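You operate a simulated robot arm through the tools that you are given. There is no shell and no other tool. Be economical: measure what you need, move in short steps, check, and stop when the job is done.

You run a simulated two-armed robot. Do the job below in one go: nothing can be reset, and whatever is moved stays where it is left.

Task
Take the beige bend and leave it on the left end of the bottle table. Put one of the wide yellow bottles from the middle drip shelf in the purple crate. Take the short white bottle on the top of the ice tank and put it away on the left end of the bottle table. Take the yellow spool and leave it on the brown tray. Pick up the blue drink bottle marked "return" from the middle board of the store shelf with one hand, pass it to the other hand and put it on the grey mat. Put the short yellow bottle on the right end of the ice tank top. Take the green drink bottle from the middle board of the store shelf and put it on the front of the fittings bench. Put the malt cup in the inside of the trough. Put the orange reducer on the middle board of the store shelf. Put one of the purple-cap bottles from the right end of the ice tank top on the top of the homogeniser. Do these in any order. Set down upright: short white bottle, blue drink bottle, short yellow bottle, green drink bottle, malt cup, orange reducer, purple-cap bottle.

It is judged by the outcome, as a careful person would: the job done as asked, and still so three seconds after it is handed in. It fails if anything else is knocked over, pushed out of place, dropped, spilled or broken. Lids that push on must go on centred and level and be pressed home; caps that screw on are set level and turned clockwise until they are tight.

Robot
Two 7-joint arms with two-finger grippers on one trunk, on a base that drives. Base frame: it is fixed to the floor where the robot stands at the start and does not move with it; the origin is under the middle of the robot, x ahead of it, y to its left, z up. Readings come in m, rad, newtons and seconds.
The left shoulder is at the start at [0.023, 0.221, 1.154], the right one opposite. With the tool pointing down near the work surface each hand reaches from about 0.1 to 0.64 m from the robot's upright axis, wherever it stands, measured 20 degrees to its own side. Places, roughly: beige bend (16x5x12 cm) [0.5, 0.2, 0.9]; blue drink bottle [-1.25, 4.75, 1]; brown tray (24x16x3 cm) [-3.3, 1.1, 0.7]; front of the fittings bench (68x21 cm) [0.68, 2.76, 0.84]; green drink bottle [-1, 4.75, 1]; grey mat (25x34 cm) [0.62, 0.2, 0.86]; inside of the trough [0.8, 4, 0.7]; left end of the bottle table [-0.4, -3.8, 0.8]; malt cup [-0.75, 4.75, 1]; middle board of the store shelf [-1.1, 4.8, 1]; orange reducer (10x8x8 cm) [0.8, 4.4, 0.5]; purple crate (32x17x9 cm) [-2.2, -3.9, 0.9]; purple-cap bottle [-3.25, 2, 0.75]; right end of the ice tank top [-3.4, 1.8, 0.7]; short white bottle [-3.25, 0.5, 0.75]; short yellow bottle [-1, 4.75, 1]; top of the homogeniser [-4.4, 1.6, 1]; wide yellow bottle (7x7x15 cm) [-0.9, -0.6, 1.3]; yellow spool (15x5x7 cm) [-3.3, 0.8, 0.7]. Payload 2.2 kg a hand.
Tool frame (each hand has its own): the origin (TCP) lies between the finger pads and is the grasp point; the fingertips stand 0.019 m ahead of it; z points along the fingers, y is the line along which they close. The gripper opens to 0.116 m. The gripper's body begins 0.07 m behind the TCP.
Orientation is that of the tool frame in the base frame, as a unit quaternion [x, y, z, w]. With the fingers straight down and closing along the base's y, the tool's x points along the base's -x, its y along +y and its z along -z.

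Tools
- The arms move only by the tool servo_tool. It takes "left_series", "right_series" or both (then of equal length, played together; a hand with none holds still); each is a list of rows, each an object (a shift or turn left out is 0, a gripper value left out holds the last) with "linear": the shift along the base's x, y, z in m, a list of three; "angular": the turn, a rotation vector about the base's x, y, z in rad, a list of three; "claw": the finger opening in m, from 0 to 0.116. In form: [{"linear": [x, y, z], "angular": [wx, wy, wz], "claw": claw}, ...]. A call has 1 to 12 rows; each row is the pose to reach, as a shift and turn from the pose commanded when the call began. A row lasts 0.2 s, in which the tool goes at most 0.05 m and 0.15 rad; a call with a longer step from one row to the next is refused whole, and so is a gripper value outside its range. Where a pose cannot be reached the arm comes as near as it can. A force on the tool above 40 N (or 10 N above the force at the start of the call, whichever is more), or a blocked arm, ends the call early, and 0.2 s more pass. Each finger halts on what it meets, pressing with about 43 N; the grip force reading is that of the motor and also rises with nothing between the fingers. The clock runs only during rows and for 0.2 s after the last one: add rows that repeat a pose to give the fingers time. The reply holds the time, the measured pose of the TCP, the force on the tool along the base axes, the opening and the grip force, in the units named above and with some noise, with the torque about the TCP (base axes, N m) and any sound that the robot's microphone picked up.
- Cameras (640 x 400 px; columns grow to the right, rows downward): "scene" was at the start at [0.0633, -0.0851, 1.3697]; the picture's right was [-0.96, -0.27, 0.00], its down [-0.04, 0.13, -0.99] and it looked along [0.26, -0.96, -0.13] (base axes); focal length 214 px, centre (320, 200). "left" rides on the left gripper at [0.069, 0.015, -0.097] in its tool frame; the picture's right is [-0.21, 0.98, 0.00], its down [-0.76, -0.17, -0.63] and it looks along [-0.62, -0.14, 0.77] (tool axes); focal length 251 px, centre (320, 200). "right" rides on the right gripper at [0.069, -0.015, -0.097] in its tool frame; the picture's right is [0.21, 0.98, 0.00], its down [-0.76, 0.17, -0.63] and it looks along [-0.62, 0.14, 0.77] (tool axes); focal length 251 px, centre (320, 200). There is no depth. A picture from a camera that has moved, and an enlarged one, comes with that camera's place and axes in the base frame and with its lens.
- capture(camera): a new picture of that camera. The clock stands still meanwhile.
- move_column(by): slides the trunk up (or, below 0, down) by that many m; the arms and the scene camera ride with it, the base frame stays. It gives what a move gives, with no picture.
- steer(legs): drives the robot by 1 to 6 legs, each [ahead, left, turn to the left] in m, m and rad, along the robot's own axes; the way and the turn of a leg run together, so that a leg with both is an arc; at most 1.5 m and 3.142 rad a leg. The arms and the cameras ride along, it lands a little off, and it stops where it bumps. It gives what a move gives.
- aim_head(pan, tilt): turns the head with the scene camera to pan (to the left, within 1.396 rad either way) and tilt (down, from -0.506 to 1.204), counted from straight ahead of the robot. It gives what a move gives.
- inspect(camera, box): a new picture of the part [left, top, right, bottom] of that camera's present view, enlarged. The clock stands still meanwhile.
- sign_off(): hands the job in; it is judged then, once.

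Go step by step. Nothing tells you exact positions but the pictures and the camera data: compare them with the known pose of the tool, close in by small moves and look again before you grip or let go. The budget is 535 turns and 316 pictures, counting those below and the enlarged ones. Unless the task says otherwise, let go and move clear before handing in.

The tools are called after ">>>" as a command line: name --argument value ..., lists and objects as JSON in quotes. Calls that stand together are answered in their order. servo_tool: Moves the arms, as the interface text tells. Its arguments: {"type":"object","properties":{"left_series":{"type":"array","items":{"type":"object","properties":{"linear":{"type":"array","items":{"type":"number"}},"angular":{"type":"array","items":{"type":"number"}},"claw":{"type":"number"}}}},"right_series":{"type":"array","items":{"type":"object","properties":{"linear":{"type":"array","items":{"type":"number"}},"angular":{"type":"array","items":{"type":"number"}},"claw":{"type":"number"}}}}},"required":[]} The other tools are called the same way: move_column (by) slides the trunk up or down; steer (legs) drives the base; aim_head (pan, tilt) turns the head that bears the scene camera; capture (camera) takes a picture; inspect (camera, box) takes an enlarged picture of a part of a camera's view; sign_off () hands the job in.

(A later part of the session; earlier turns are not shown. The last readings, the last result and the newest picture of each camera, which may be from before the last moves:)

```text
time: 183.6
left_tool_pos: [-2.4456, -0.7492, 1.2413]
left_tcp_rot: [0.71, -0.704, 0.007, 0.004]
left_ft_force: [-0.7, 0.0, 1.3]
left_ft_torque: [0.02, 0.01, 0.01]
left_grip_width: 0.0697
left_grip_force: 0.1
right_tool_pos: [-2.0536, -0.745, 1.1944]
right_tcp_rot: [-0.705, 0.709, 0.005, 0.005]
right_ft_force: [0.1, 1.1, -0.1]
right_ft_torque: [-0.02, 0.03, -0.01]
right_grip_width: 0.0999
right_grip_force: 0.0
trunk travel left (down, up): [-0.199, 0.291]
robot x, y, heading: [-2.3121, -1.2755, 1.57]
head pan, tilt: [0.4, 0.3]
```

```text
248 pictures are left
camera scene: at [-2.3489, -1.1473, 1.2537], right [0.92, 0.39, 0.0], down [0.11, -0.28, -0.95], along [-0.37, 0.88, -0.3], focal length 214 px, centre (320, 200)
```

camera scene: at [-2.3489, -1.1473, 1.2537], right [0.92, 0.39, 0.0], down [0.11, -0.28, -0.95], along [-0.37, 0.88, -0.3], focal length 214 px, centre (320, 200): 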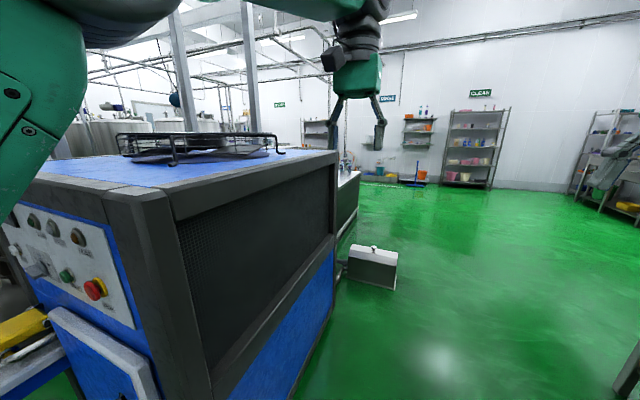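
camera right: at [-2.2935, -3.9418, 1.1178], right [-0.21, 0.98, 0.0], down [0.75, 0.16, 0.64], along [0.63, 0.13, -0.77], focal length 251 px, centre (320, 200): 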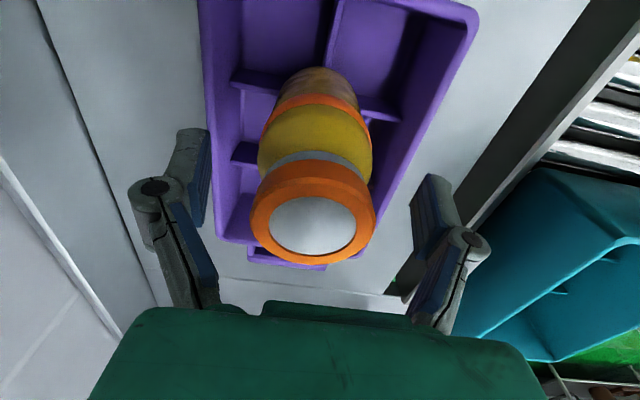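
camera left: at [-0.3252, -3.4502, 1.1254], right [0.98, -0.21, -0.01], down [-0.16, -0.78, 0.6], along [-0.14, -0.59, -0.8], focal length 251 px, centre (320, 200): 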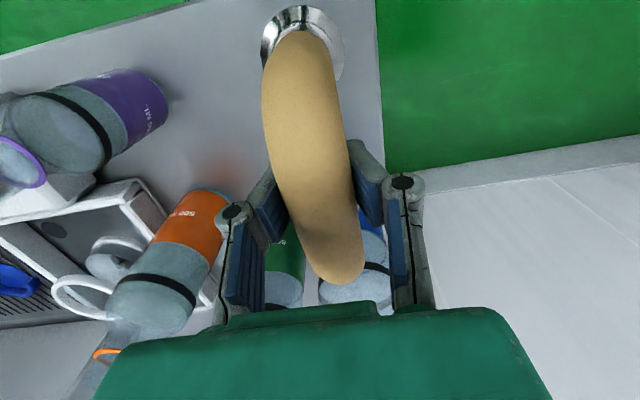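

>>> steer --legs '[[0, -0.4, 0], [1.2, 0, 0], [1.1, 0, 0], [0, 0, 1.57], [0.45, 0, 0]]'

>>> aim_head --pan 0.0 --tilt 0.45

>>> capture --camera "scene"

```text
time: 203.1
left_tool_pos: [-2.8689, 0.9056, 1.2419]
left_tcp_rot: [1.0, -0.008, 0.008, -0.003]
left_ft_force: [0.2, -0.3, -1.1]
left_ft_torque: [-0.01, -0.02, 0.01]
left_grip_width: 0.0698
left_grip_force: 0.0
right_tool_pos: [-2.8638, 1.2969, 1.1943]
right_tcp_rot: [1.0, -0.015, -0.007, 0.0]
right_ft_force: [0.0, -0.6, 0.0]
right_ft_torque: [-0.04, -0.03, -0.02]
right_grip_width: 0.0999
right_grip_force: 0.0
trunk travel left (down, up): [-0.199, 0.291]
robot x, y, heading: [-2.3424, 1.0242, 3.113]
head pan, tilt: [0.4, 0.3]
```

```text
time: 204.0
left_tool_pos: [-2.8645, 0.9065, 1.2435]
left_tcp_rot: [1.0, -0.008, 0.007, -0.002]
left_ft_force: [0.3, -0.1, 0.3]
left_ft_torque: [-0.02, 0.03, -0.02]
left_grip_width: 0.0698
left_grip_force: 0.0
right_tool_pos: [-2.8584, 1.2979, 1.1966]
right_tcp_rot: [1.0, -0.014, -0.009, 0.0]
right_ft_force: [0.4, 0.7, 0.4]
right_ft_torque: [-0.03, -0.01, 0.01]
right_grip_width: 0.1
right_grip_force: 0.0
trunk travel left (down, up): [-0.199, 0.291]
robot x, y, heading: [-2.3423, 1.0272, 3.116]
head pan, tilt: [0.0, 0.45]
```

```text
247 pictures are left
camera scene: at [-2.4776, 1.0289, 1.2399], right [0.02, 1.0, 0.0], down [0.44, -0.01, -0.9], along [-0.9, 0.02, -0.44], focal length 214 px, centre (320, 200)
```

scene: 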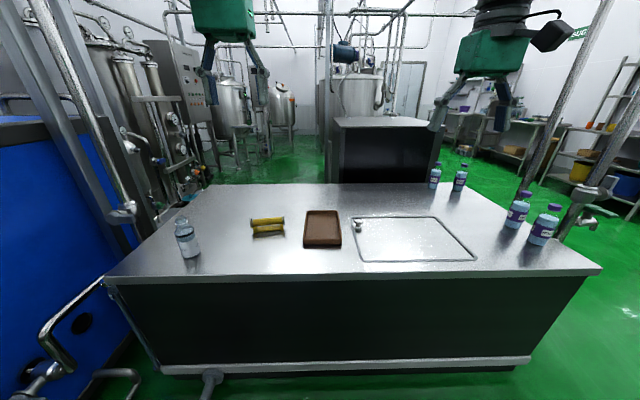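

>>> steer --legs '[[0.32, 0, 0.025]]'

>>> move_column --by -0.1

>>> aim_head --pan 0.2 --tilt 0.6

>>> inspect --camera "scene" --box '[200, 130, 440, 280]'

>>> capture --camera "left"

```text
time: 206.1
left_tool_pos: [-3.1831, 0.8949, 1.2436]
left_tcp_rot: [1.0, 0.005, 0.007, -0.004]
left_ft_force: [-0.3, 0.5, -0.8]
left_ft_torque: [0.0, -0.01, -0.02]
left_grip_width: 0.0698
left_grip_force: 0.1
right_tool_pos: [-3.1879, 1.2861, 1.1967]
right_tcp_rot: [1.0, -0.002, -0.008, 0.0]
right_ft_force: [0.6, 0.3, -0.2]
right_ft_torque: [0.02, 0.01, 0.01]
right_grip_width: 0.1001
right_grip_force: 0.1
trunk travel left (down, up): [-0.199, 0.291]
robot x, y, heading: [-2.6608, 1.0332, -3.137]
head pan, tilt: [0.0, 0.45]
```

```text
time: 207.4
left_tool_pos: [-3.1785, 0.8957, 1.1458]
left_tcp_rot: [1.0, 0.005, 0.006, -0.002]
left_ft_force: [-0.6, -0.5, 0.6]
left_ft_torque: [0.01, 0.01, 0.02]
left_grip_width: 0.07
left_grip_force: 0.0
right_tool_pos: [-3.1836, 1.2864, 1.0984]
right_tcp_rot: [1.0, -0.002, -0.01, 0.0]
right_ft_force: [-0.5, 1.1, 0.8]
right_ft_torque: [0.02, 0.03, 0.0]
right_grip_width: 0.1001
right_grip_force: 0.0
trunk travel left (down, up): [-0.099, 0.391]
robot x, y, heading: [-2.6594, 1.0305, -3.141]
head pan, tilt: [0.0, 0.45]
```

```text
time: 208.2
left_tool_pos: [-3.1782, 0.8959, 1.1439]
left_tcp_rot: [1.0, 0.005, 0.006, -0.003]
left_ft_force: [0.3, 0.3, 0.4]
left_ft_torque: [0.01, 0.01, 0.01]
left_grip_width: 0.0699
left_grip_force: 0.1
right_tool_pos: [-3.1835, 1.288, 1.0976]
right_tcp_rot: [1.0, -0.002, -0.009, 0.0]
right_ft_force: [0.0, 0.3, 0.3]
right_ft_torque: [-0.01, -0.01, 0.0]
right_grip_width: 0.0999
right_grip_force: 0.0
trunk travel left (down, up): [-0.099, 0.391]
robot x, y, heading: [-2.6592, 1.0345, -3.144]
head pan, tilt: [0.201, 0.6]
```

```text
2.67 times, centred on (320, 205) of scene
camera zoom: at [-2.7927, 1.0113, 1.1263], right [-0.2, 0.98, 0.0], down [0.56, 0.11, -0.82], along [-0.81, -0.17, -0.57], focal length 572 px, centre (320, 187)
```

zoom: 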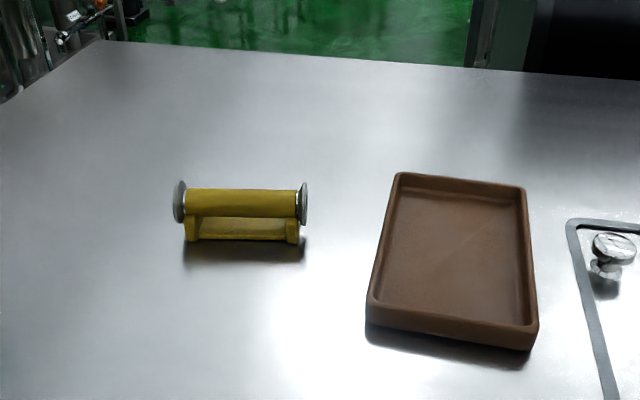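

```text
245 pictures are left
camera left: at [-3.1113, 0.8818, 1.2416], right [-0.2, -0.98, -0.01], down [-0.77, 0.15, 0.62], along [-0.61, 0.13, -0.78], focal length 251 px, centre (320, 200)
```

left: 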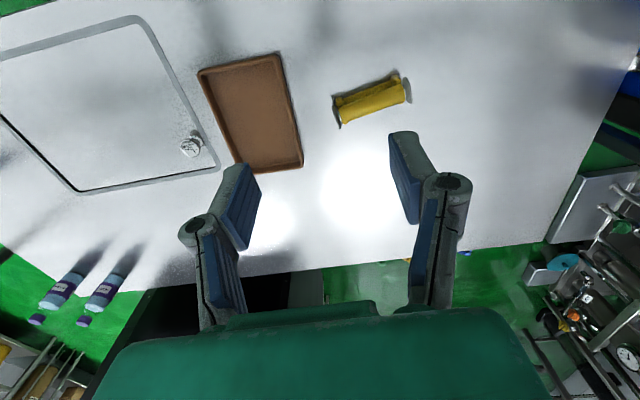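

The spool is a pipe piece lying along y on a small foot at about (-3.27, 0.82, 0.757). I bring the left hand over it, turned 90°.

>>> servo_tool --left_series '[{"linear": [-0.009, -0.007, -0.022], "angular": [0, 0, 0.143]}, {"linear": [-0.018, -0.014, -0.044], "angular": [0, 0, 0.286]}, {"linear": [-0.027, -0.021, -0.066], "angular": [0, 0, 0.428]}, {"linear": [-0.036, -0.028, -0.088], "angular": [0, 0, 0.571]}, {"linear": [-0.045, -0.035, -0.11], "angular": [0, 0, 0.714]}, {"linear": [-0.054, -0.042, -0.133], "angular": [0, 0, 0.857]}, {"linear": [-0.063, -0.049, -0.155], "angular": [0, 0, 1.0]}, {"linear": [-0.072, -0.056, -0.177], "angular": [0, 0, 1.142]}, {"linear": [-0.081, -0.063, -0.2], "angular": [0, 0, 1.285]}, {"linear": [-0.09, -0.07, -0.222], "angular": [0, 0, 1.428]}, {"linear": [-0.094, -0.076, -0.244], "angular": [0, 0, 1.571]}, {"linear": [-0.094, -0.076, -0.244], "angular": [0, 0, 1.571], "claw": 0.08}]'

>>> capture --camera "left"

>>> inspect --camera "scene" --box '[200, 130, 440, 280]'

```text
time: 210.8
left_tool_pos: [-3.2725, 0.8204, 0.8996]
left_tcp_rot: [0.703, 0.711, 0.001, -0.007]
left_ft_force: [0.5, -0.2, -0.1]
left_ft_torque: [-0.03, 0.0, 0.01]
left_grip_width: 0.0802
left_grip_force: 0.0
right_tool_pos: [-3.1844, 1.2874, 1.0973]
right_tcp_rot: [1.0, -0.002, -0.009, -0.001]
right_ft_force: [0.1, -1.0, -0.4]
right_ft_torque: [-0.01, 0.02, 0.0]
right_grip_width: 0.0998
right_grip_force: 0.1
trunk travel left (down, up): [-0.099, 0.391]
robot x, y, heading: [-2.6621, 1.0286, -3.139]
head pan, tilt: [0.201, 0.6]
```

```text
244 pictures are left
camera left: at [-3.2576, 0.8887, 0.9972], right [0.98, -0.2, -0.01], down [-0.15, -0.77, 0.63], along [-0.13, -0.61, -0.78], focal length 251 px, centre (320, 200)
```

left: 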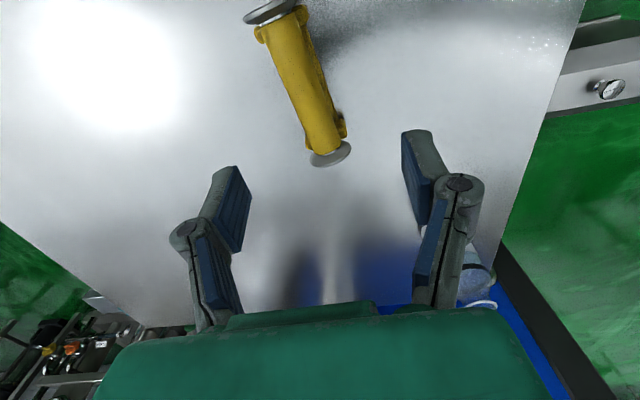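

```text
2.67 times, centred on (320, 205) of scene
camera zoom: at [-2.793, 1.0111, 1.1263], right [-0.2, 0.98, 0.0], down [0.56, 0.11, -0.82], along [-0.81, -0.17, -0.57], focal length 572 px, centre (320, 187)
```

zoom: 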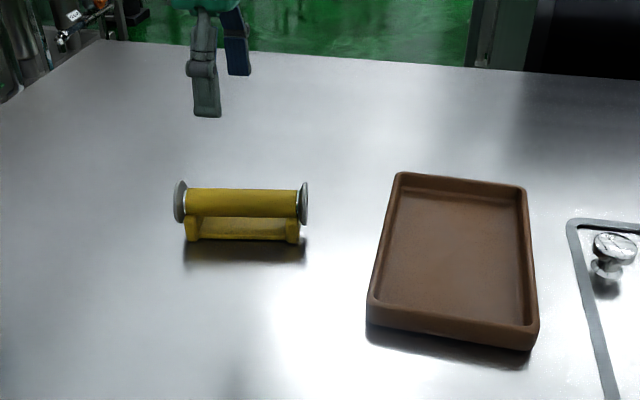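

>>> servo_tool --left_series '[{"linear": [-0.005, 0.005, -0.03], "angular": [0, 0, 0.1]}, {"linear": [-0.005, 0.005, -0.06], "angular": [0, 0, 0.19]}, {"linear": [-0.005, 0.005, -0.1], "angular": [0, 0, 0.19]}, {"linear": [-0.005, 0.005, -0.13], "angular": [0, 0, 0.19]}, {"linear": [-0.005, 0.005, -0.14], "angular": [0, 0, 0.19]}, {"linear": [-0.005, 0.005, -0.14], "angular": [0, 0, 0.19]}]'

>>> inspect --camera "scene" --box '[200, 130, 440, 280]'

>>> capture --camera "left"

```text
time: 212.2
left_tool_pos: [-3.277, 0.8252, 0.7603]
left_tcp_rot: [0.633, 0.774, 0.001, -0.006]
left_ft_force: [0.5, -0.2, 0.5]
left_ft_torque: [-0.03, -0.02, 0.0]
left_grip_width: 0.08
left_grip_force: 0.1
right_tool_pos: [-3.1847, 1.2869, 1.0984]
right_tcp_rot: [1.0, -0.002, -0.01, 0.0]
right_ft_force: [-0.4, 0.1, -0.2]
right_ft_torque: [0.0, 0.02, 0.0]
right_grip_width: 0.0999
right_grip_force: 0.0
trunk travel left (down, up): [-0.099, 0.391]
robot x, y, heading: [-2.6597, 1.0308, -3.14]
head pan, tilt: [0.201, 0.6]
```

```text
2.67 times, centred on (320, 205) of scene
camera zoom: at [-2.7934, 1.0112, 1.1262], right [-0.2, 0.98, 0.0], down [0.56, 0.11, -0.82], along [-0.81, -0.17, -0.57], focal length 572 px, centre (320, 187)
```

zoom: 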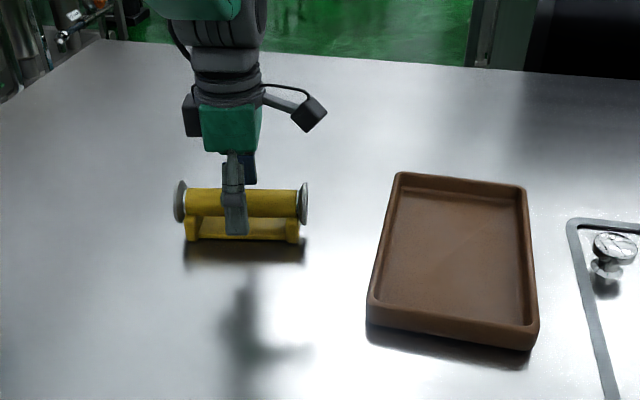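

```text
241 pictures are left
camera left: at [-3.2752, 0.8955, 0.8572], right [1.0, -0.02, -0.01], down [-0.01, -0.78, 0.63], along [-0.02, -0.62, -0.78], focal length 251 px, centre (320, 200)
```

left: 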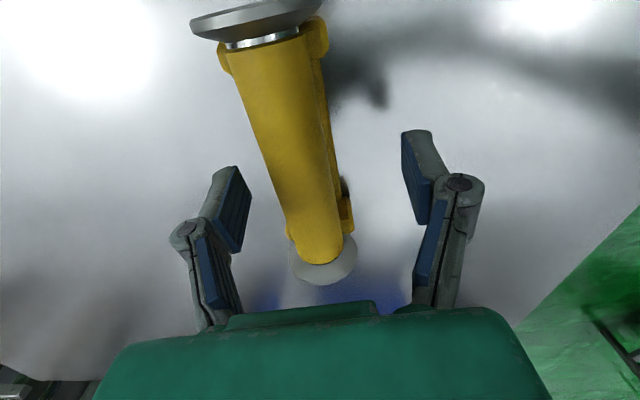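

>>> servo_tool --left_series '[{"linear": [-0.01, 0, -0.003]}, {"linear": [-0.01, 0, -0.003], "claw": 0.05}, {"linear": [-0.01, 0, -0.003], "claw": 0.02}, {"linear": [-0.01, 0, -0.003], "claw": 0.02}, {"linear": [-0.01, 0, -0.003], "claw": 0.02}, {"linear": [-0.01, 0, 0.02], "claw": 0.02}, {"linear": [-0.01, 0, 0.06], "claw": 0.02}, {"linear": [-0.01, 0, 0.1], "claw": 0.02}]'

>>> inspect --camera "scene" --box '[200, 130, 440, 280]'

```text
time: 214.0
left_tool_pos: [-3.2874, 0.8249, 0.8609]
left_tcp_rot: [0.633, 0.774, 0.001, -0.006]
left_ft_force: [0.8, 0.0, -3.7]
left_ft_torque: [0.01, 0.02, 0.01]
left_grip_width: 0.0337
left_grip_force: 42.9
right_tool_pos: [-3.1833, 1.2873, 1.0977]
right_tcp_rot: [1.0, -0.002, -0.009, 0.0]
right_ft_force: [0.7, -0.3, 0.9]
right_ft_torque: [-0.01, 0.04, 0.01]
right_grip_width: 0.0999
right_grip_force: 0.1
trunk travel left (down, up): [-0.099, 0.391]
robot x, y, heading: [-2.6605, 1.0313, -3.143]
head pan, tilt: [0.201, 0.6]
```

```text
2.67 times, centred on (320, 205) of scene
camera zoom: at [-2.793, 1.0111, 1.1262], right [-0.2, 0.98, 0.0], down [0.56, 0.11, -0.82], along [-0.81, -0.17, -0.57], focal length 572 px, centre (320, 187)
```

zoom: 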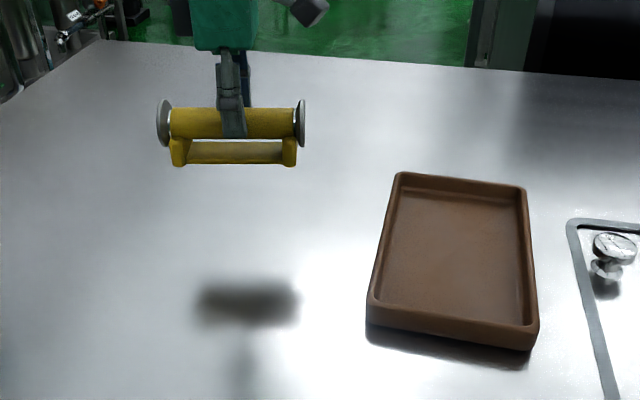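

>>> servo_tool --left_series '[{"linear": [0, 0.02, 0.01], "angular": [0, 0, -0.147]}, {"linear": [0, 0.04, 0.02], "angular": [0, 0, -0.294]}, {"linear": [0, 0.06, 0.02], "angular": [0, 0, -0.44]}, {"linear": [0, 0.08, 0.02], "angular": [0, 0, -0.587]}, {"linear": [0, 0.1, 0.02], "angular": [0, 0, -0.734]}, {"linear": [0, 0.12, 0.02], "angular": [0, 0, -0.88]}, {"linear": [-0.002, 0.14, 0.02], "angular": [0, 0, -1.027]}, {"linear": [-0.004, 0.16, 0.02], "angular": [0, 0, -1.174]}, {"linear": [-0.006, 0.18, 0.02], "angular": [0, 0, -1.32]}, {"linear": [-0.008, 0.2, 0.02], "angular": [0, 0, -1.467]}, {"linear": [-0.008, 0.22, 0.02], "angular": [0, 0, -1.614]}, {"linear": [-0.008, 0.235, 0.02], "angular": [0, 0, -1.761]}]'

>>> inspect --camera "scene" --box '[200, 130, 440, 280]'

>>> capture --camera "left"

```text
time: 216.6
left_tool_pos: [-3.2939, 1.0622, 0.8836]
left_tcp_rot: [1.0, 0.005, 0.007, -0.002]
left_ft_force: [-0.1, 0.8, -2.8]
left_ft_torque: [0.04, 0.0, -0.01]
left_grip_width: 0.0336
left_grip_force: 42.6
left hand out of reach, approached as far as the arm can: row 12
right_tool_pos: [-3.1848, 1.2866, 1.0971]
right_tcp_rot: [1.0, -0.001, -0.01, 0.0]
right_ft_force: [-0.3, -0.1, -0.3]
right_ft_torque: [0.01, 0.01, 0.0]
right_grip_width: 0.0998
right_grip_force: 0.1
trunk travel left (down, up): [-0.099, 0.391]
robot x, y, heading: [-2.66, 1.0294, -3.138]
head pan, tilt: [0.201, 0.6]
```

```text
2.67 times, centred on (320, 205) of scene
camera zoom: at [-2.794, 1.0132, 1.1262], right [-0.2, 0.98, 0.0], down [0.56, 0.11, -0.82], along [-0.81, -0.17, -0.57], focal length 572 px, centre (320, 187)
```

zoom: 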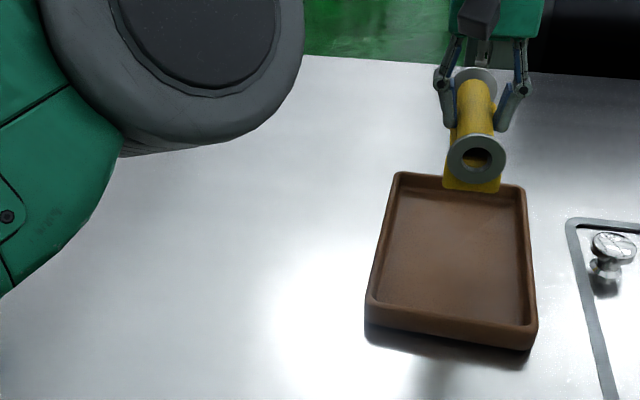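

```text
238 pictures are left
camera left: at [-3.2256, 1.0478, 0.9805], right [-0.21, -0.98, -0.01], down [-0.77, 0.16, 0.62], along [-0.61, 0.13, -0.78], focal length 251 px, centre (320, 200)
```

left: 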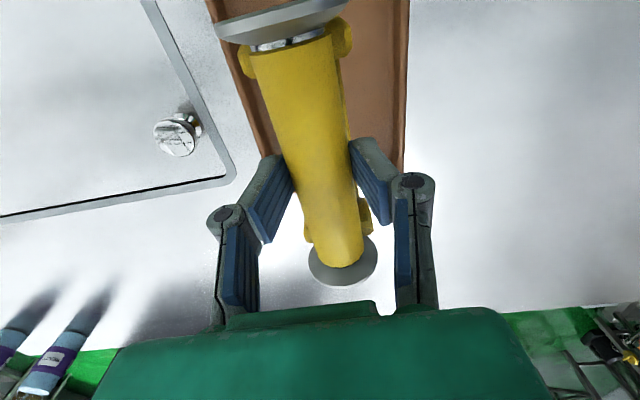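

>>> servo_tool --left_series '[{"linear": [0.004, -0.002, -0.04]}, {"linear": [0.004, -0.002, -0.07]}, {"linear": [0.004, -0.002, -0.09]}, {"linear": [0.004, -0.002, -0.1]}, {"linear": [0.004, -0.002, -0.106]}, {"linear": [0.004, -0.002, -0.112]}, {"linear": [0.004, -0.002, -0.118]}, {"linear": [0.004, -0.002, -0.124]}]'

>>> inspect --camera "scene" --box '[200, 130, 440, 280]'

```text
time: 218.4
left_tool_pos: [-3.2857, 1.0591, 0.7643]
left_tcp_rot: [1.0, 0.006, 0.001, -0.005]
left_ft_force: [-0.4, 1.1, 27.0]
left_ft_torque: [-0.08, -0.74, -0.1]
left_grip_width: 0.0333
left_grip_force: 43.4
right_tool_pos: [-3.1822, 1.2873, 1.099]
right_tcp_rot: [1.0, -0.001, -0.011, -0.001]
right_ft_force: [0.1, 0.3, -0.4]
right_ft_torque: [0.0, 0.0, 0.0]
right_grip_width: 0.0998
right_grip_force: 0.1
trunk travel left (down, up): [-0.099, 0.391]
robot x, y, heading: [-2.66, 1.0311, -3.141]
head pan, tilt: [0.201, 0.6]
```

```text
2.67 times, centred on (320, 205) of scene
camera zoom: at [-2.7903, 1.0121, 1.1271], right [-0.2, 0.98, 0.0], down [0.55, 0.11, -0.82], along [-0.81, -0.17, -0.57], focal length 572 px, centre (320, 187)
```

zoom: 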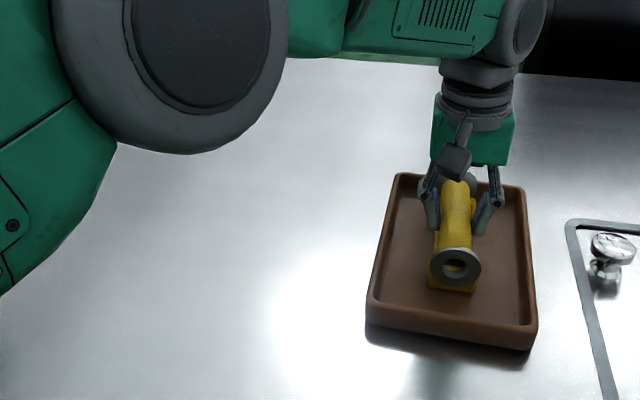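

Spool rests in the tray. Releasing and rising.

>>> servo_tool --left_series '[{"linear": [0, 0, 0.005]}, {"linear": [0, 0, 0.006], "claw": 0.05}, {"linear": [0, 0, 0.006], "claw": 0.07}, {"linear": [0, 0, 0.03], "claw": 0.07}, {"linear": [0, 0, 0.07]}, {"linear": [0, 0, 0.12]}, {"linear": [0.03, 0, 0.16]}, {"linear": [0.06, -0.03, 0.19]}, {"linear": [0.09, -0.06, 0.21]}, {"linear": [0.12, -0.09, 0.23]}]'

>>> aim_head --pan 0.0 --tilt 0.5

>>> capture --camera "scene"

```text
refused: row 8 steps farther than a row can; nothing moved
```

```text
time: 219.1
left_tool_pos: [-3.2863, 1.059, 0.7653]
left_tcp_rot: [1.0, 0.005, 0.001, -0.003]
left_ft_force: [-6.5, 2.5, 36.5]
left_ft_torque: [0.04, 0.11, -0.03]
left_grip_width: 0.0336
left_grip_force: 42.7
right_tool_pos: [-3.1832, 1.2867, 1.0986]
right_tcp_rot: [1.0, -0.002, -0.01, 0.0]
right_ft_force: [-0.3, 0.3, 0.1]
right_ft_torque: [0.03, -0.03, 0.01]
right_grip_width: 0.0999
right_grip_force: 0.1
trunk travel left (down, up): [-0.099, 0.391]
robot x, y, heading: [-2.6601, 1.0272, -3.143]
head pan, tilt: [0.0, 0.499]
```

```text
236 pictures are left
camera scene: at [-2.7934, 1.0303, 1.1361], right [0.0, 1.0, 0.0], down [0.48, 0.0, -0.88], along [-0.88, 0.0, -0.48], focal length 214 px, centre (320, 200)
```

scene: 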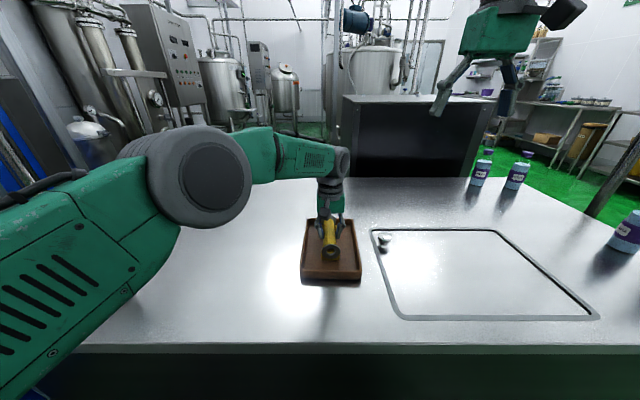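

>>> servo_tool --left_series '[{"linear": [0, 0, 0.006]}, {"linear": [0, 0, 0.008], "claw": 0.05}, {"linear": [0, 0, 0.008], "claw": 0.07}, {"linear": [0, 0, 0.03], "claw": 0.07}, {"linear": [0, 0, 0.07]}, {"linear": [0, 0, 0.12]}, {"linear": [0.02, 0, 0.16]}, {"linear": [0.04, -0.02, 0.19]}, {"linear": [0.07, -0.04, 0.21]}, {"linear": [0.1, -0.06, 0.23]}]'

>>> inspect --camera "scene" --box '[260, 60, 580, 260]'

```text
time: 221.3
left_tool_pos: [-3.184, 0.9998, 0.9889]
left_tcp_rot: [1.0, 0.004, 0.006, -0.003]
left_ft_force: [0.4, 0.4, -0.1]
left_ft_torque: [0.01, 0.05, 0.02]
left_grip_width: 0.0698
left_grip_force: 0.0
right_tool_pos: [-3.1826, 1.2884, 1.0975]
right_tcp_rot: [1.0, -0.002, -0.01, 0.0]
right_ft_force: [-0.5, 0.6, -0.3]
right_ft_torque: [-0.01, -0.01, -0.04]
right_grip_width: 0.1
right_grip_force: 0.1
trunk travel left (down, up): [-0.099, 0.391]
robot x, y, heading: [-2.6627, 1.0306, -3.145]
head pan, tilt: [0.0, 0.499]
```

```text
2.00 times, centred on (420, 160) of scene
camera zoom: at [-2.7958, 1.0296, 1.1355], right [0.0, 1.0, 0.0], down [0.48, 0.0, -0.88], along [-0.88, 0.0, -0.48], focal length 429 px, centre (120, 280)
```

zoom: 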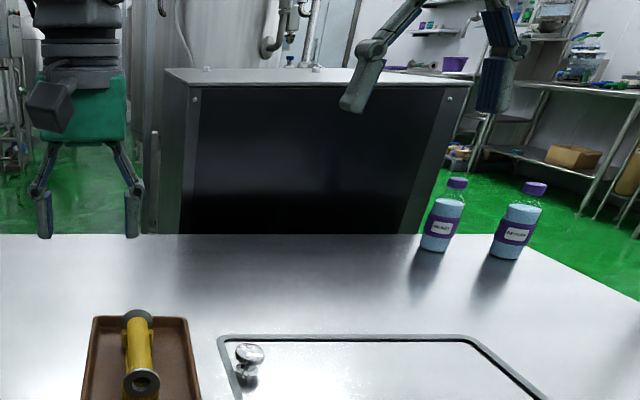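

Spool done. Next I look at the tank's right end and the homogeniser.

>>> aim_head --pan -0.7 --tilt 0.35

>>> capture --camera "scene"

```text
time: 222.4
left_tool_pos: [-3.1851, 0.9996, 0.9889]
left_tcp_rot: [1.0, 0.005, 0.006, -0.002]
left_ft_force: [-0.2, 0.1, -0.3]
left_ft_torque: [-0.02, -0.02, -0.01]
left_grip_width: 0.0701
left_grip_force: 0.0
right_tool_pos: [-3.1848, 1.2869, 1.0977]
right_tcp_rot: [1.0, -0.002, -0.009, 0.001]
right_ft_force: [-0.6, -0.2, 0.0]
right_ft_torque: [0.02, 0.01, 0.04]
right_grip_width: 0.1001
right_grip_force: 0.1
trunk travel left (down, up): [-0.099, 0.391]
robot x, y, heading: [-2.6584, 1.0328, -3.138]
head pan, tilt: [-0.7, 0.351]
```

```text
234 pictures are left
camera scene: at [-2.7778, 1.0896, 1.149], right [0.64, 0.77, 0.0], down [0.27, -0.22, -0.94], along [-0.72, 0.6, -0.35], focal length 214 px, centre (320, 200)
```

scene: 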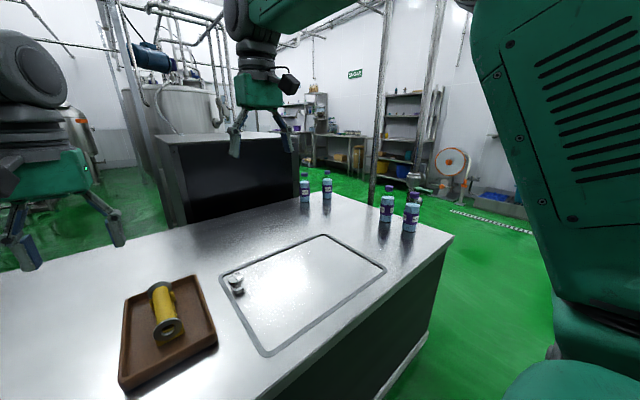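

>>> steer --legs '[[0, -0.7, 0]]'

>>> servo_tool --left_series '[{"linear": [0, 0, 0]}, {"linear": [0, 0, 0]}, {"linear": [0, 0, 0]}, {"linear": [0, 0, 0]}]' --right_series '[{"linear": [0, 0, 0]}, {"linear": [0, 0, 0]}, {"linear": [0, 0, 0]}, {"linear": [0, 0, 0]}]'

>>> capture --camera "right"

>>> capture --camera "scene"

```text
time: 226.2
left_tool_pos: [-3.1858, 1.7046, 0.9888]
left_tcp_rot: [1.0, 0.004, 0.006, -0.004]
left_ft_force: [0.8, -0.7, -1.2]
left_ft_torque: [0.03, 0.0, -0.01]
left_grip_width: 0.07
left_grip_force: 0.0
right_tool_pos: [-3.1819, 1.9929, 1.0974]
right_tcp_rot: [1.0, -0.004, -0.008, -0.001]
right_ft_force: [0.0, 0.3, -0.7]
right_ft_torque: [-0.01, -0.01, 0.01]
right_grip_width: 0.1
right_grip_force: 0.1
trunk travel left (down, up): [-0.099, 0.391]
robot x, y, heading: [-2.6592, 1.7329, 3.137]
head pan, tilt: [-0.7, 0.351]
```

```text
time: 227.2
left_tool_pos: [-3.184, 1.7108, 0.991]
left_tcp_rot: [1.0, 0.003, 0.005, -0.002]
left_ft_force: [0.6, 0.1, 0.1]
left_ft_torque: [0.03, 0.02, -0.03]
left_grip_width: 0.07
left_grip_force: 0.0
right_tool_pos: [-3.1805, 1.9982, 1.0993]
right_tcp_rot: [1.0, -0.003, -0.011, 0.002]
right_ft_force: [-0.9, -0.6, 0.9]
right_ft_torque: [-0.05, -0.04, 0.0]
right_grip_width: 0.1001
right_grip_force: 0.0
trunk travel left (down, up): [-0.099, 0.391]
robot x, y, heading: [-2.6595, 1.7369, 3.136]
head pan, tilt: [-0.7, 0.351]
```

```text
233 pictures are left
camera right: at [-3.1109, 2.0136, 1.1928], right [0.21, -0.98, 0.0], down [-0.74, -0.16, 0.65], along [-0.63, -0.13, -0.76], focal length 251 px, centre (320, 200)
```

right: 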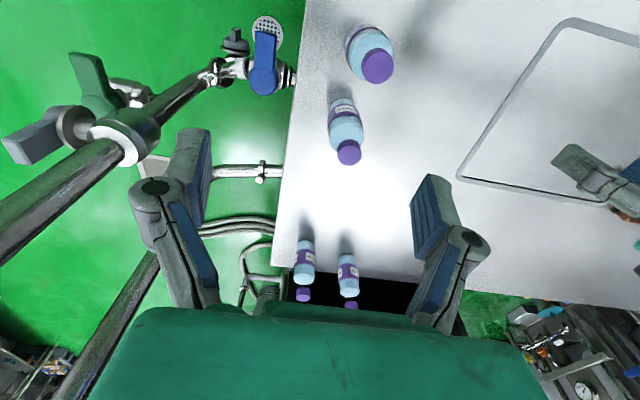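

```text
232 pictures are left
camera scene: at [-2.7772, 1.798, 1.1489], right [0.65, 0.76, 0.0], down [0.27, -0.22, -0.94], along [-0.72, 0.61, -0.35], focal length 214 px, centre (320, 200)
```

scene: 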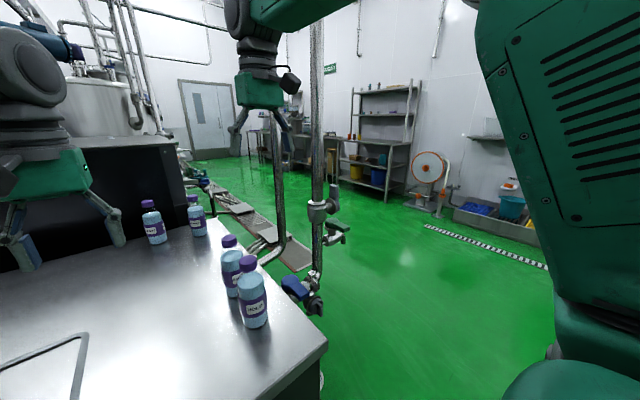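

>>> inspect --camera "scene" --box '[140, 180, 300, 340]'

```text
2.50 times, centred on (220, 260) of scene
camera zoom: at [-2.7772, 1.798, 1.1489], right [0.65, 0.76, 0.0], down [0.27, -0.22, -0.94], along [-0.72, 0.61, -0.35], focal length 536 px, centre (570, 50)
```

zoom: 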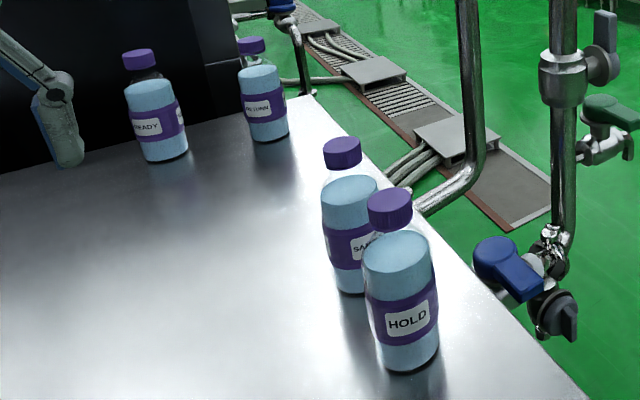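

I take the nearest purple-cap bottle at about (-3.16, 1.93). Moving the right hand above it.

>>> servo_tool --right_series '[{"linear": [0.01, -0.02, -0.04]}, {"linear": [0.02, -0.045, -0.07]}, {"linear": [0.02, -0.068, -0.11]}, {"linear": [0.02, -0.068, -0.14]}, {"linear": [0.02, -0.068, -0.14]}]' --left_series '[{"linear": [0, 0, 0]}, {"linear": [0, 0, 0]}, {"linear": [0, 0, 0]}, {"linear": [0, 0, 0]}, {"linear": [0, 0, 0]}]'

>>> capture --camera "right"

>>> inspect --camera "scene" --box '[140, 180, 300, 340]'

```text
time: 228.4
left_tool_pos: [-3.1837, 1.7076, 0.9908]
left_tcp_rot: [1.0, 0.004, 0.005, -0.003]
left_ft_force: [0.7, 0.3, 0.0]
left_ft_torque: [0.01, -0.01, 0.01]
left_grip_width: 0.07
left_grip_force: 0.1
right_tool_pos: [-3.16, 1.9271, 0.9601]
right_tcp_rot: [1.0, -0.005, -0.01, 0.001]
right_ft_force: [-0.3, -0.1, -0.6]
right_ft_torque: [-0.04, 0.02, -0.03]
right_grip_width: 0.1
right_grip_force: 0.1
trunk travel left (down, up): [-0.099, 0.391]
robot x, y, heading: [-2.6585, 1.7364, 3.139]
head pan, tilt: [-0.7, 0.351]
```

```text
230 pictures are left
camera right: at [-3.0907, 1.9428, 1.0535], right [0.21, -0.98, 0.0], down [-0.74, -0.16, 0.65], along [-0.64, -0.13, -0.76], focal length 251 px, centre (320, 200)
```

right: 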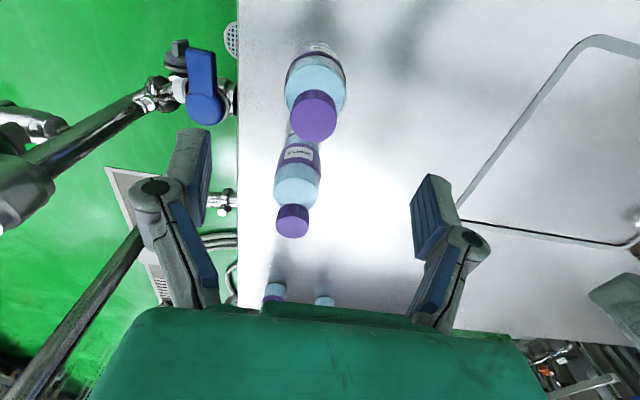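

```text
2.50 times, centred on (220, 260) of scene
camera zoom: at [-2.7769, 1.7957, 1.149], right [0.65, 0.76, 0.0], down [0.27, -0.22, -0.94], along [-0.72, 0.61, -0.35], focal length 536 px, centre (570, 50)
```

zoom: 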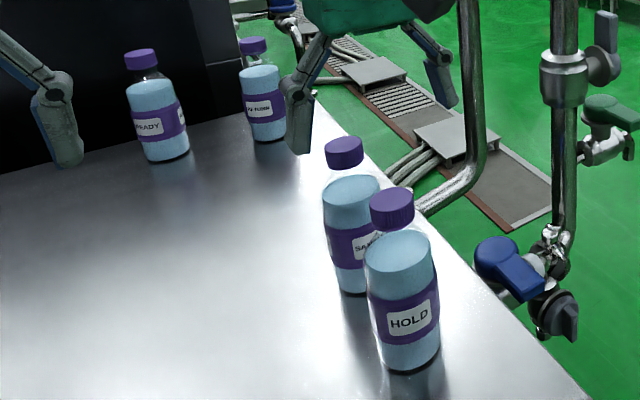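

>>> servo_tool --right_series '[{"linear": [-0.005, 0.005, -0.04]}, {"linear": [-0.005, 0.005, -0.08]}, {"linear": [-0.005, 0.005, -0.12]}, {"linear": [-0.005, 0.005, -0.153]}, {"linear": [-0.005, 0.005, -0.153]}]' --left_series '[{"linear": [0, 0, 0]}, {"linear": [0, 0, 0]}, {"linear": [0, 0, 0]}, {"linear": [0, 0, 0]}, {"linear": [0, 0, 0]}]'

>>> capture --camera "right"

>>> inspect --camera "scene" --box '[140, 180, 300, 340]'

```text
time: 229.6
left_tool_pos: [-3.1825, 1.7078, 0.991]
left_tcp_rot: [1.0, 0.003, 0.004, -0.002]
left_ft_force: [0.3, -0.2, 0.1]
left_ft_torque: [0.0, -0.02, 0.0]
left_grip_width: 0.0697
left_grip_force: 0.0
right_tool_pos: [-3.1637, 1.9311, 0.8058]
right_tcp_rot: [1.0, -0.005, -0.012, 0.001]
right_ft_force: [-0.3, 0.1, 1.1]
right_ft_torque: [0.0, -0.01, 0.03]
right_grip_width: 0.1
right_grip_force: 0.0
trunk travel left (down, up): [-0.099, 0.391]
robot x, y, heading: [-2.6616, 1.7371, 3.146]
head pan, tilt: [-0.7, 0.351]
```

```text
228 pictures are left
camera right: at [-3.095, 1.9469, 0.9008], right [0.21, -0.98, 0.0], down [-0.74, -0.16, 0.65], along [-0.64, -0.13, -0.76], focal length 251 px, centre (320, 200)
```

right: 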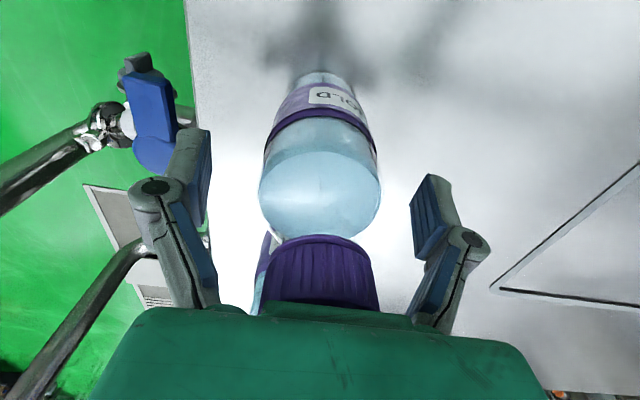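

```text
2.50 times, centred on (220, 260) of scene
camera zoom: at [-2.777, 1.7951, 1.1491], right [0.65, 0.76, 0.0], down [0.27, -0.22, -0.94], along [-0.72, 0.61, -0.35], focal length 536 px, centre (570, 50)
```

zoom: 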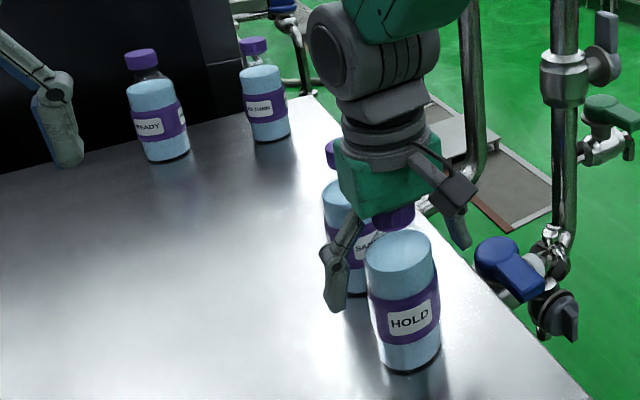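

>>> servo_tool --right_series '[{"linear": [0, 0, 0], "claw": 0.07}, {"linear": [0, 0, 0], "claw": 0.04}, {"linear": [0, 0, 0], "claw": 0.04}, {"linear": [0, 0, 0], "claw": 0.04}, {"linear": [0, 0, 0.02], "claw": 0.04}, {"linear": [0, 0, 0.06], "claw": 0.04}]'

>>> capture --camera "right"

>>> capture --camera "scene"

```text
time: 231.0
left_tool_pos: [-3.1831, 1.7074, 0.9918]
left_tcp_rot: [1.0, 0.003, 0.004, -0.003]
left_ft_force: [-0.2, -0.4, 0.0]
left_ft_torque: [0.0, 0.0, -0.02]
left_grip_width: 0.07
left_grip_force: 0.0
right_tool_pos: [-3.1637, 1.9317, 0.8658]
right_tcp_rot: [1.0, -0.004, -0.011, 0.0]
right_ft_force: [0.3, 0.4, -4.0]
right_ft_torque: [0.02, 0.01, -0.02]
right_grip_width: 0.0581
right_grip_force: 42.3
trunk travel left (down, up): [-0.099, 0.391]
robot x, y, heading: [-2.6608, 1.7324, 3.141]
head pan, tilt: [-0.7, 0.351]
```

```text
226 pictures are left
camera right: at [-3.094, 1.9472, 0.9609], right [0.21, -0.98, 0.0], down [-0.74, -0.16, 0.65], along [-0.63, -0.13, -0.76], focal length 251 px, centre (320, 200)
```

right: 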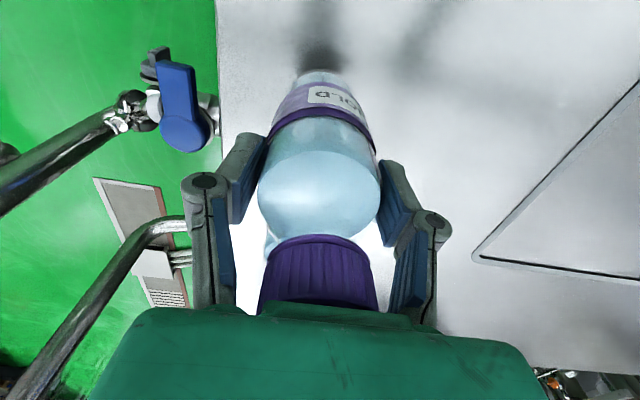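

```text
225 pictures are left
camera scene: at [-2.7766, 1.7951, 1.1491], right [0.65, 0.76, 0.0], down [0.27, -0.22, -0.94], along [-0.72, 0.61, -0.35], focal length 214 px, centre (320, 200)
```

scene: 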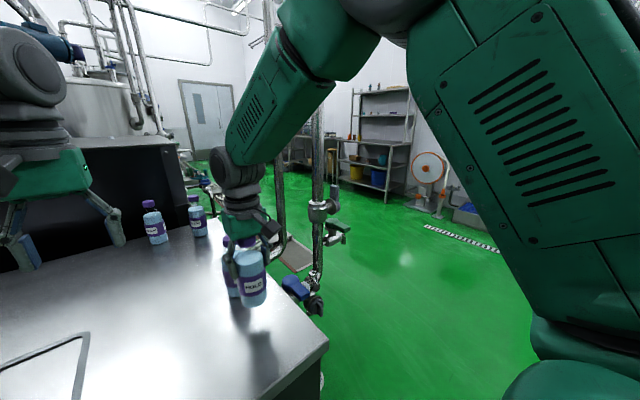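

>>> servo_tool --right_series '[{"linear": [0, 0, 0.05]}, {"linear": [0, 0, 0.1]}, {"linear": [0, 0, 0.15]}, {"linear": [0, 0, 0.2]}, {"linear": [0, 0, 0.2]}]' --left_series '[{"linear": [0, 0, 0.04]}, {"linear": [0, 0, 0.08]}, {"linear": [0, 0, 0.1]}, {"linear": [0, 0, 0.1]}, {"linear": [0, 0, 0.1]}]'

>>> steer --legs '[[-0.4, 0, 0], [0, -1.3, 0]]'

>>> aim_head --pan 0.15 --tilt 0.4

>>> capture --camera "scene"

```text
time: 232.2
left_tool_pos: [-3.1843, 1.7074, 1.0906]
left_tcp_rot: [1.0, 0.003, 0.005, -0.003]
left_ft_force: [0.3, 0.6, -1.1]
left_ft_torque: [0.01, -0.03, -0.02]
left_grip_width: 0.0697
left_grip_force: 0.1
right_tool_pos: [-3.1648, 1.933, 1.0676]
right_tcp_rot: [1.0, -0.005, -0.01, 0.002]
right_ft_force: [-0.7, -0.4, -4.5]
right_ft_torque: [0.03, -0.02, 0.0]
right_grip_width: 0.058
right_grip_force: 43.3
trunk travel left (down, up): [-0.099, 0.391]
robot x, y, heading: [-2.6631, 1.7356, 3.141]
head pan, tilt: [-0.7, 0.351]
```

```text
time: 240.9
left_tool_pos: [-2.7824, 3.0064, 1.0918]
left_tcp_rot: [1.0, 0.006, 0.005, -0.003]
left_ft_force: [0.4, 0.6, -0.2]
left_ft_torque: [0.03, 0.02, 0.03]
left_grip_width: 0.0701
left_grip_force: 0.1
right_tool_pos: [-2.7659, 3.2331, 1.0671]
right_tcp_rot: [1.0, -0.001, -0.01, 0.0]
right_ft_force: [-0.8, 0.4, -3.4]
right_ft_torque: [-0.03, -0.03, 0.02]
right_grip_width: 0.0582
right_grip_force: 43.2
trunk travel left (down, up): [-0.099, 0.391]
robot x, y, heading: [-2.2577, 3.0419, -3.136]
head pan, tilt: [-0.7, 0.351]
```

```text
time: 242.1
left_tool_pos: [-2.7793, 3.0073, 1.0932]
left_tcp_rot: [1.0, 0.006, 0.003, -0.003]
left_ft_force: [0.0, -0.6, -0.3]
left_ft_torque: [-0.01, 0.02, -0.01]
left_grip_width: 0.0699
left_grip_force: 0.0
right_tool_pos: [-2.7637, 3.2319, 1.0699]
right_tcp_rot: [1.0, -0.001, -0.012, 0.0]
right_ft_force: [-0.1, -0.5, -3.5]
right_ft_torque: [-0.01, -0.01, 0.01]
right_grip_width: 0.0578
right_grip_force: 42.9
trunk travel left (down, up): [-0.099, 0.391]
robot x, y, heading: [-2.2606, 3.0405, -3.14]
head pan, tilt: [0.15, 0.4]
```

```text
224 pictures are left
camera scene: at [-2.3971, 3.0242, 1.1444], right [-0.15, 0.99, 0.0], down [0.39, 0.06, -0.92], along [-0.91, -0.14, -0.39], focal length 214 px, centre (320, 200)
```

scene: 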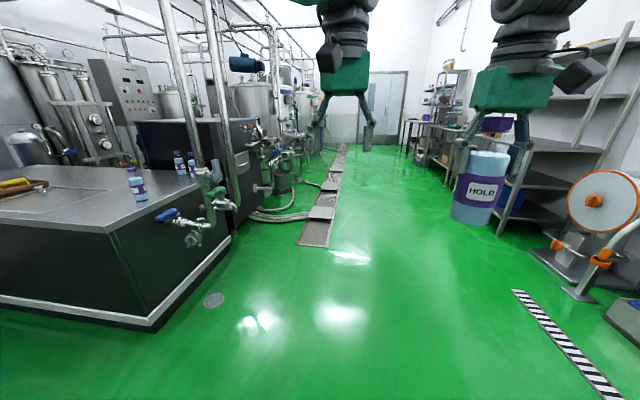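

>>> inspect --camera "scene" --box '[120, 90, 360, 250]'

```text
2.50 times, centred on (240, 170) of scene
camera zoom: at [-2.3971, 3.0242, 1.1444], right [-0.15, 0.99, 0.0], down [0.39, 0.06, -0.92], along [-0.91, -0.14, -0.39], focal length 536 px, centre (520, 275)
```

zoom: 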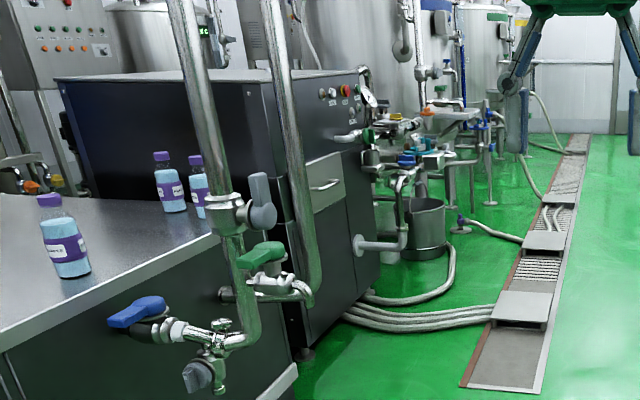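

>>> move_column --by 0.25

>>> servo_tool --right_series '[{"linear": [-0.04, 0, -0.02]}, {"linear": [-0.08, 0, -0.05]}, {"linear": [-0.12, 0, -0.08]}, {"linear": [-0.16, 0, -0.11]}, {"linear": [-0.2, 0, -0.12]}, {"linear": [-0.24, 0, -0.12]}, {"linear": [-0.28, 0, -0.12]}, {"linear": [-0.28, 0, -0.12]}]'

```text
time: 244.6
left_tool_pos: [-2.7811, 3.0074, 1.343]
left_tcp_rot: [1.0, 0.006, 0.004, -0.002]
left_ft_force: [1.3, 0.0, -0.4]
left_ft_torque: [-0.01, -0.03, 0.02]
left_grip_width: 0.07
left_grip_force: 0.1
right_tool_pos: [-2.7641, 3.2321, 1.3177]
right_tcp_rot: [1.0, 0.0, -0.011, 0.001]
right_ft_force: [-0.1, 0.6, -3.4]
right_ft_torque: [0.04, 0.01, -0.03]
right_grip_width: 0.0582
right_grip_force: 43.3
trunk travel left (down, up): [-0.349, 0.141]
robot x, y, heading: [-2.2595, 3.042, -3.138]
head pan, tilt: [0.15, 0.4]
```

```text
time: 246.4
left_tool_pos: [-2.7823, 3.0071, 1.3422]
left_tcp_rot: [1.0, 0.005, 0.005, -0.002]
left_ft_force: [0.2, -0.3, -0.4]
left_ft_torque: [0.01, -0.01, 0.0]
left_grip_width: 0.0699
left_grip_force: 0.1
right_tool_pos: [-2.9671, 3.2431, 1.1793]
right_tcp_rot: [1.0, -0.001, -0.01, 0.0]
right_ft_force: [-0.9, 0.0, -3.3]
right_ft_torque: [0.0, -0.02, -0.01]
right_grip_width: 0.0583
right_grip_force: 43.4
right hand out of reach, approached as far as the arm can: row 5, 6, 7, 8
trunk travel left (down, up): [-0.349, 0.141]
robot x, y, heading: [-2.2616, 3.0376, -3.139]
head pan, tilt: [0.15, 0.4]
```

Reach test OK (~0.70 m ahead at z≈1.18). I tuck the left hand in beside the body and retract the right before driving to the homogeniser.

>>> servo_tool --left_series '[{"linear": [0.021, -0.036, -0.02]}, {"linear": [0.042, -0.072, -0.04]}, {"linear": [0.063, -0.108, -0.06]}, {"linear": [0.084, -0.144, -0.08]}, {"linear": [0.105, -0.18, -0.1]}, {"linear": [0.126, -0.216, -0.12]}, {"linear": [0.147, -0.252, -0.15]}, {"linear": [0.168, -0.288, -0.18]}, {"linear": [0.19, -0.33, -0.2]}, {"linear": [0.2, -0.36, -0.21]}]' --right_series '[{"linear": [0.03, 0, 0.02]}, {"linear": [0.06, 0, 0.05]}, {"linear": [0.09, 0, 0.08]}, {"linear": [0.12, 0, 0.1]}, {"linear": [0.15, 0, 0.12]}, {"linear": [0.18, 0, 0.13]}, {"linear": [0.18, 0, 0.13]}, {"linear": [0.18, 0, 0.13]}, {"linear": [0.18, 0, 0.13]}, {"linear": [0.18, 0, 0.13]}]'

```text
refused: row 7 steps farther than a row can; nothing moved
```

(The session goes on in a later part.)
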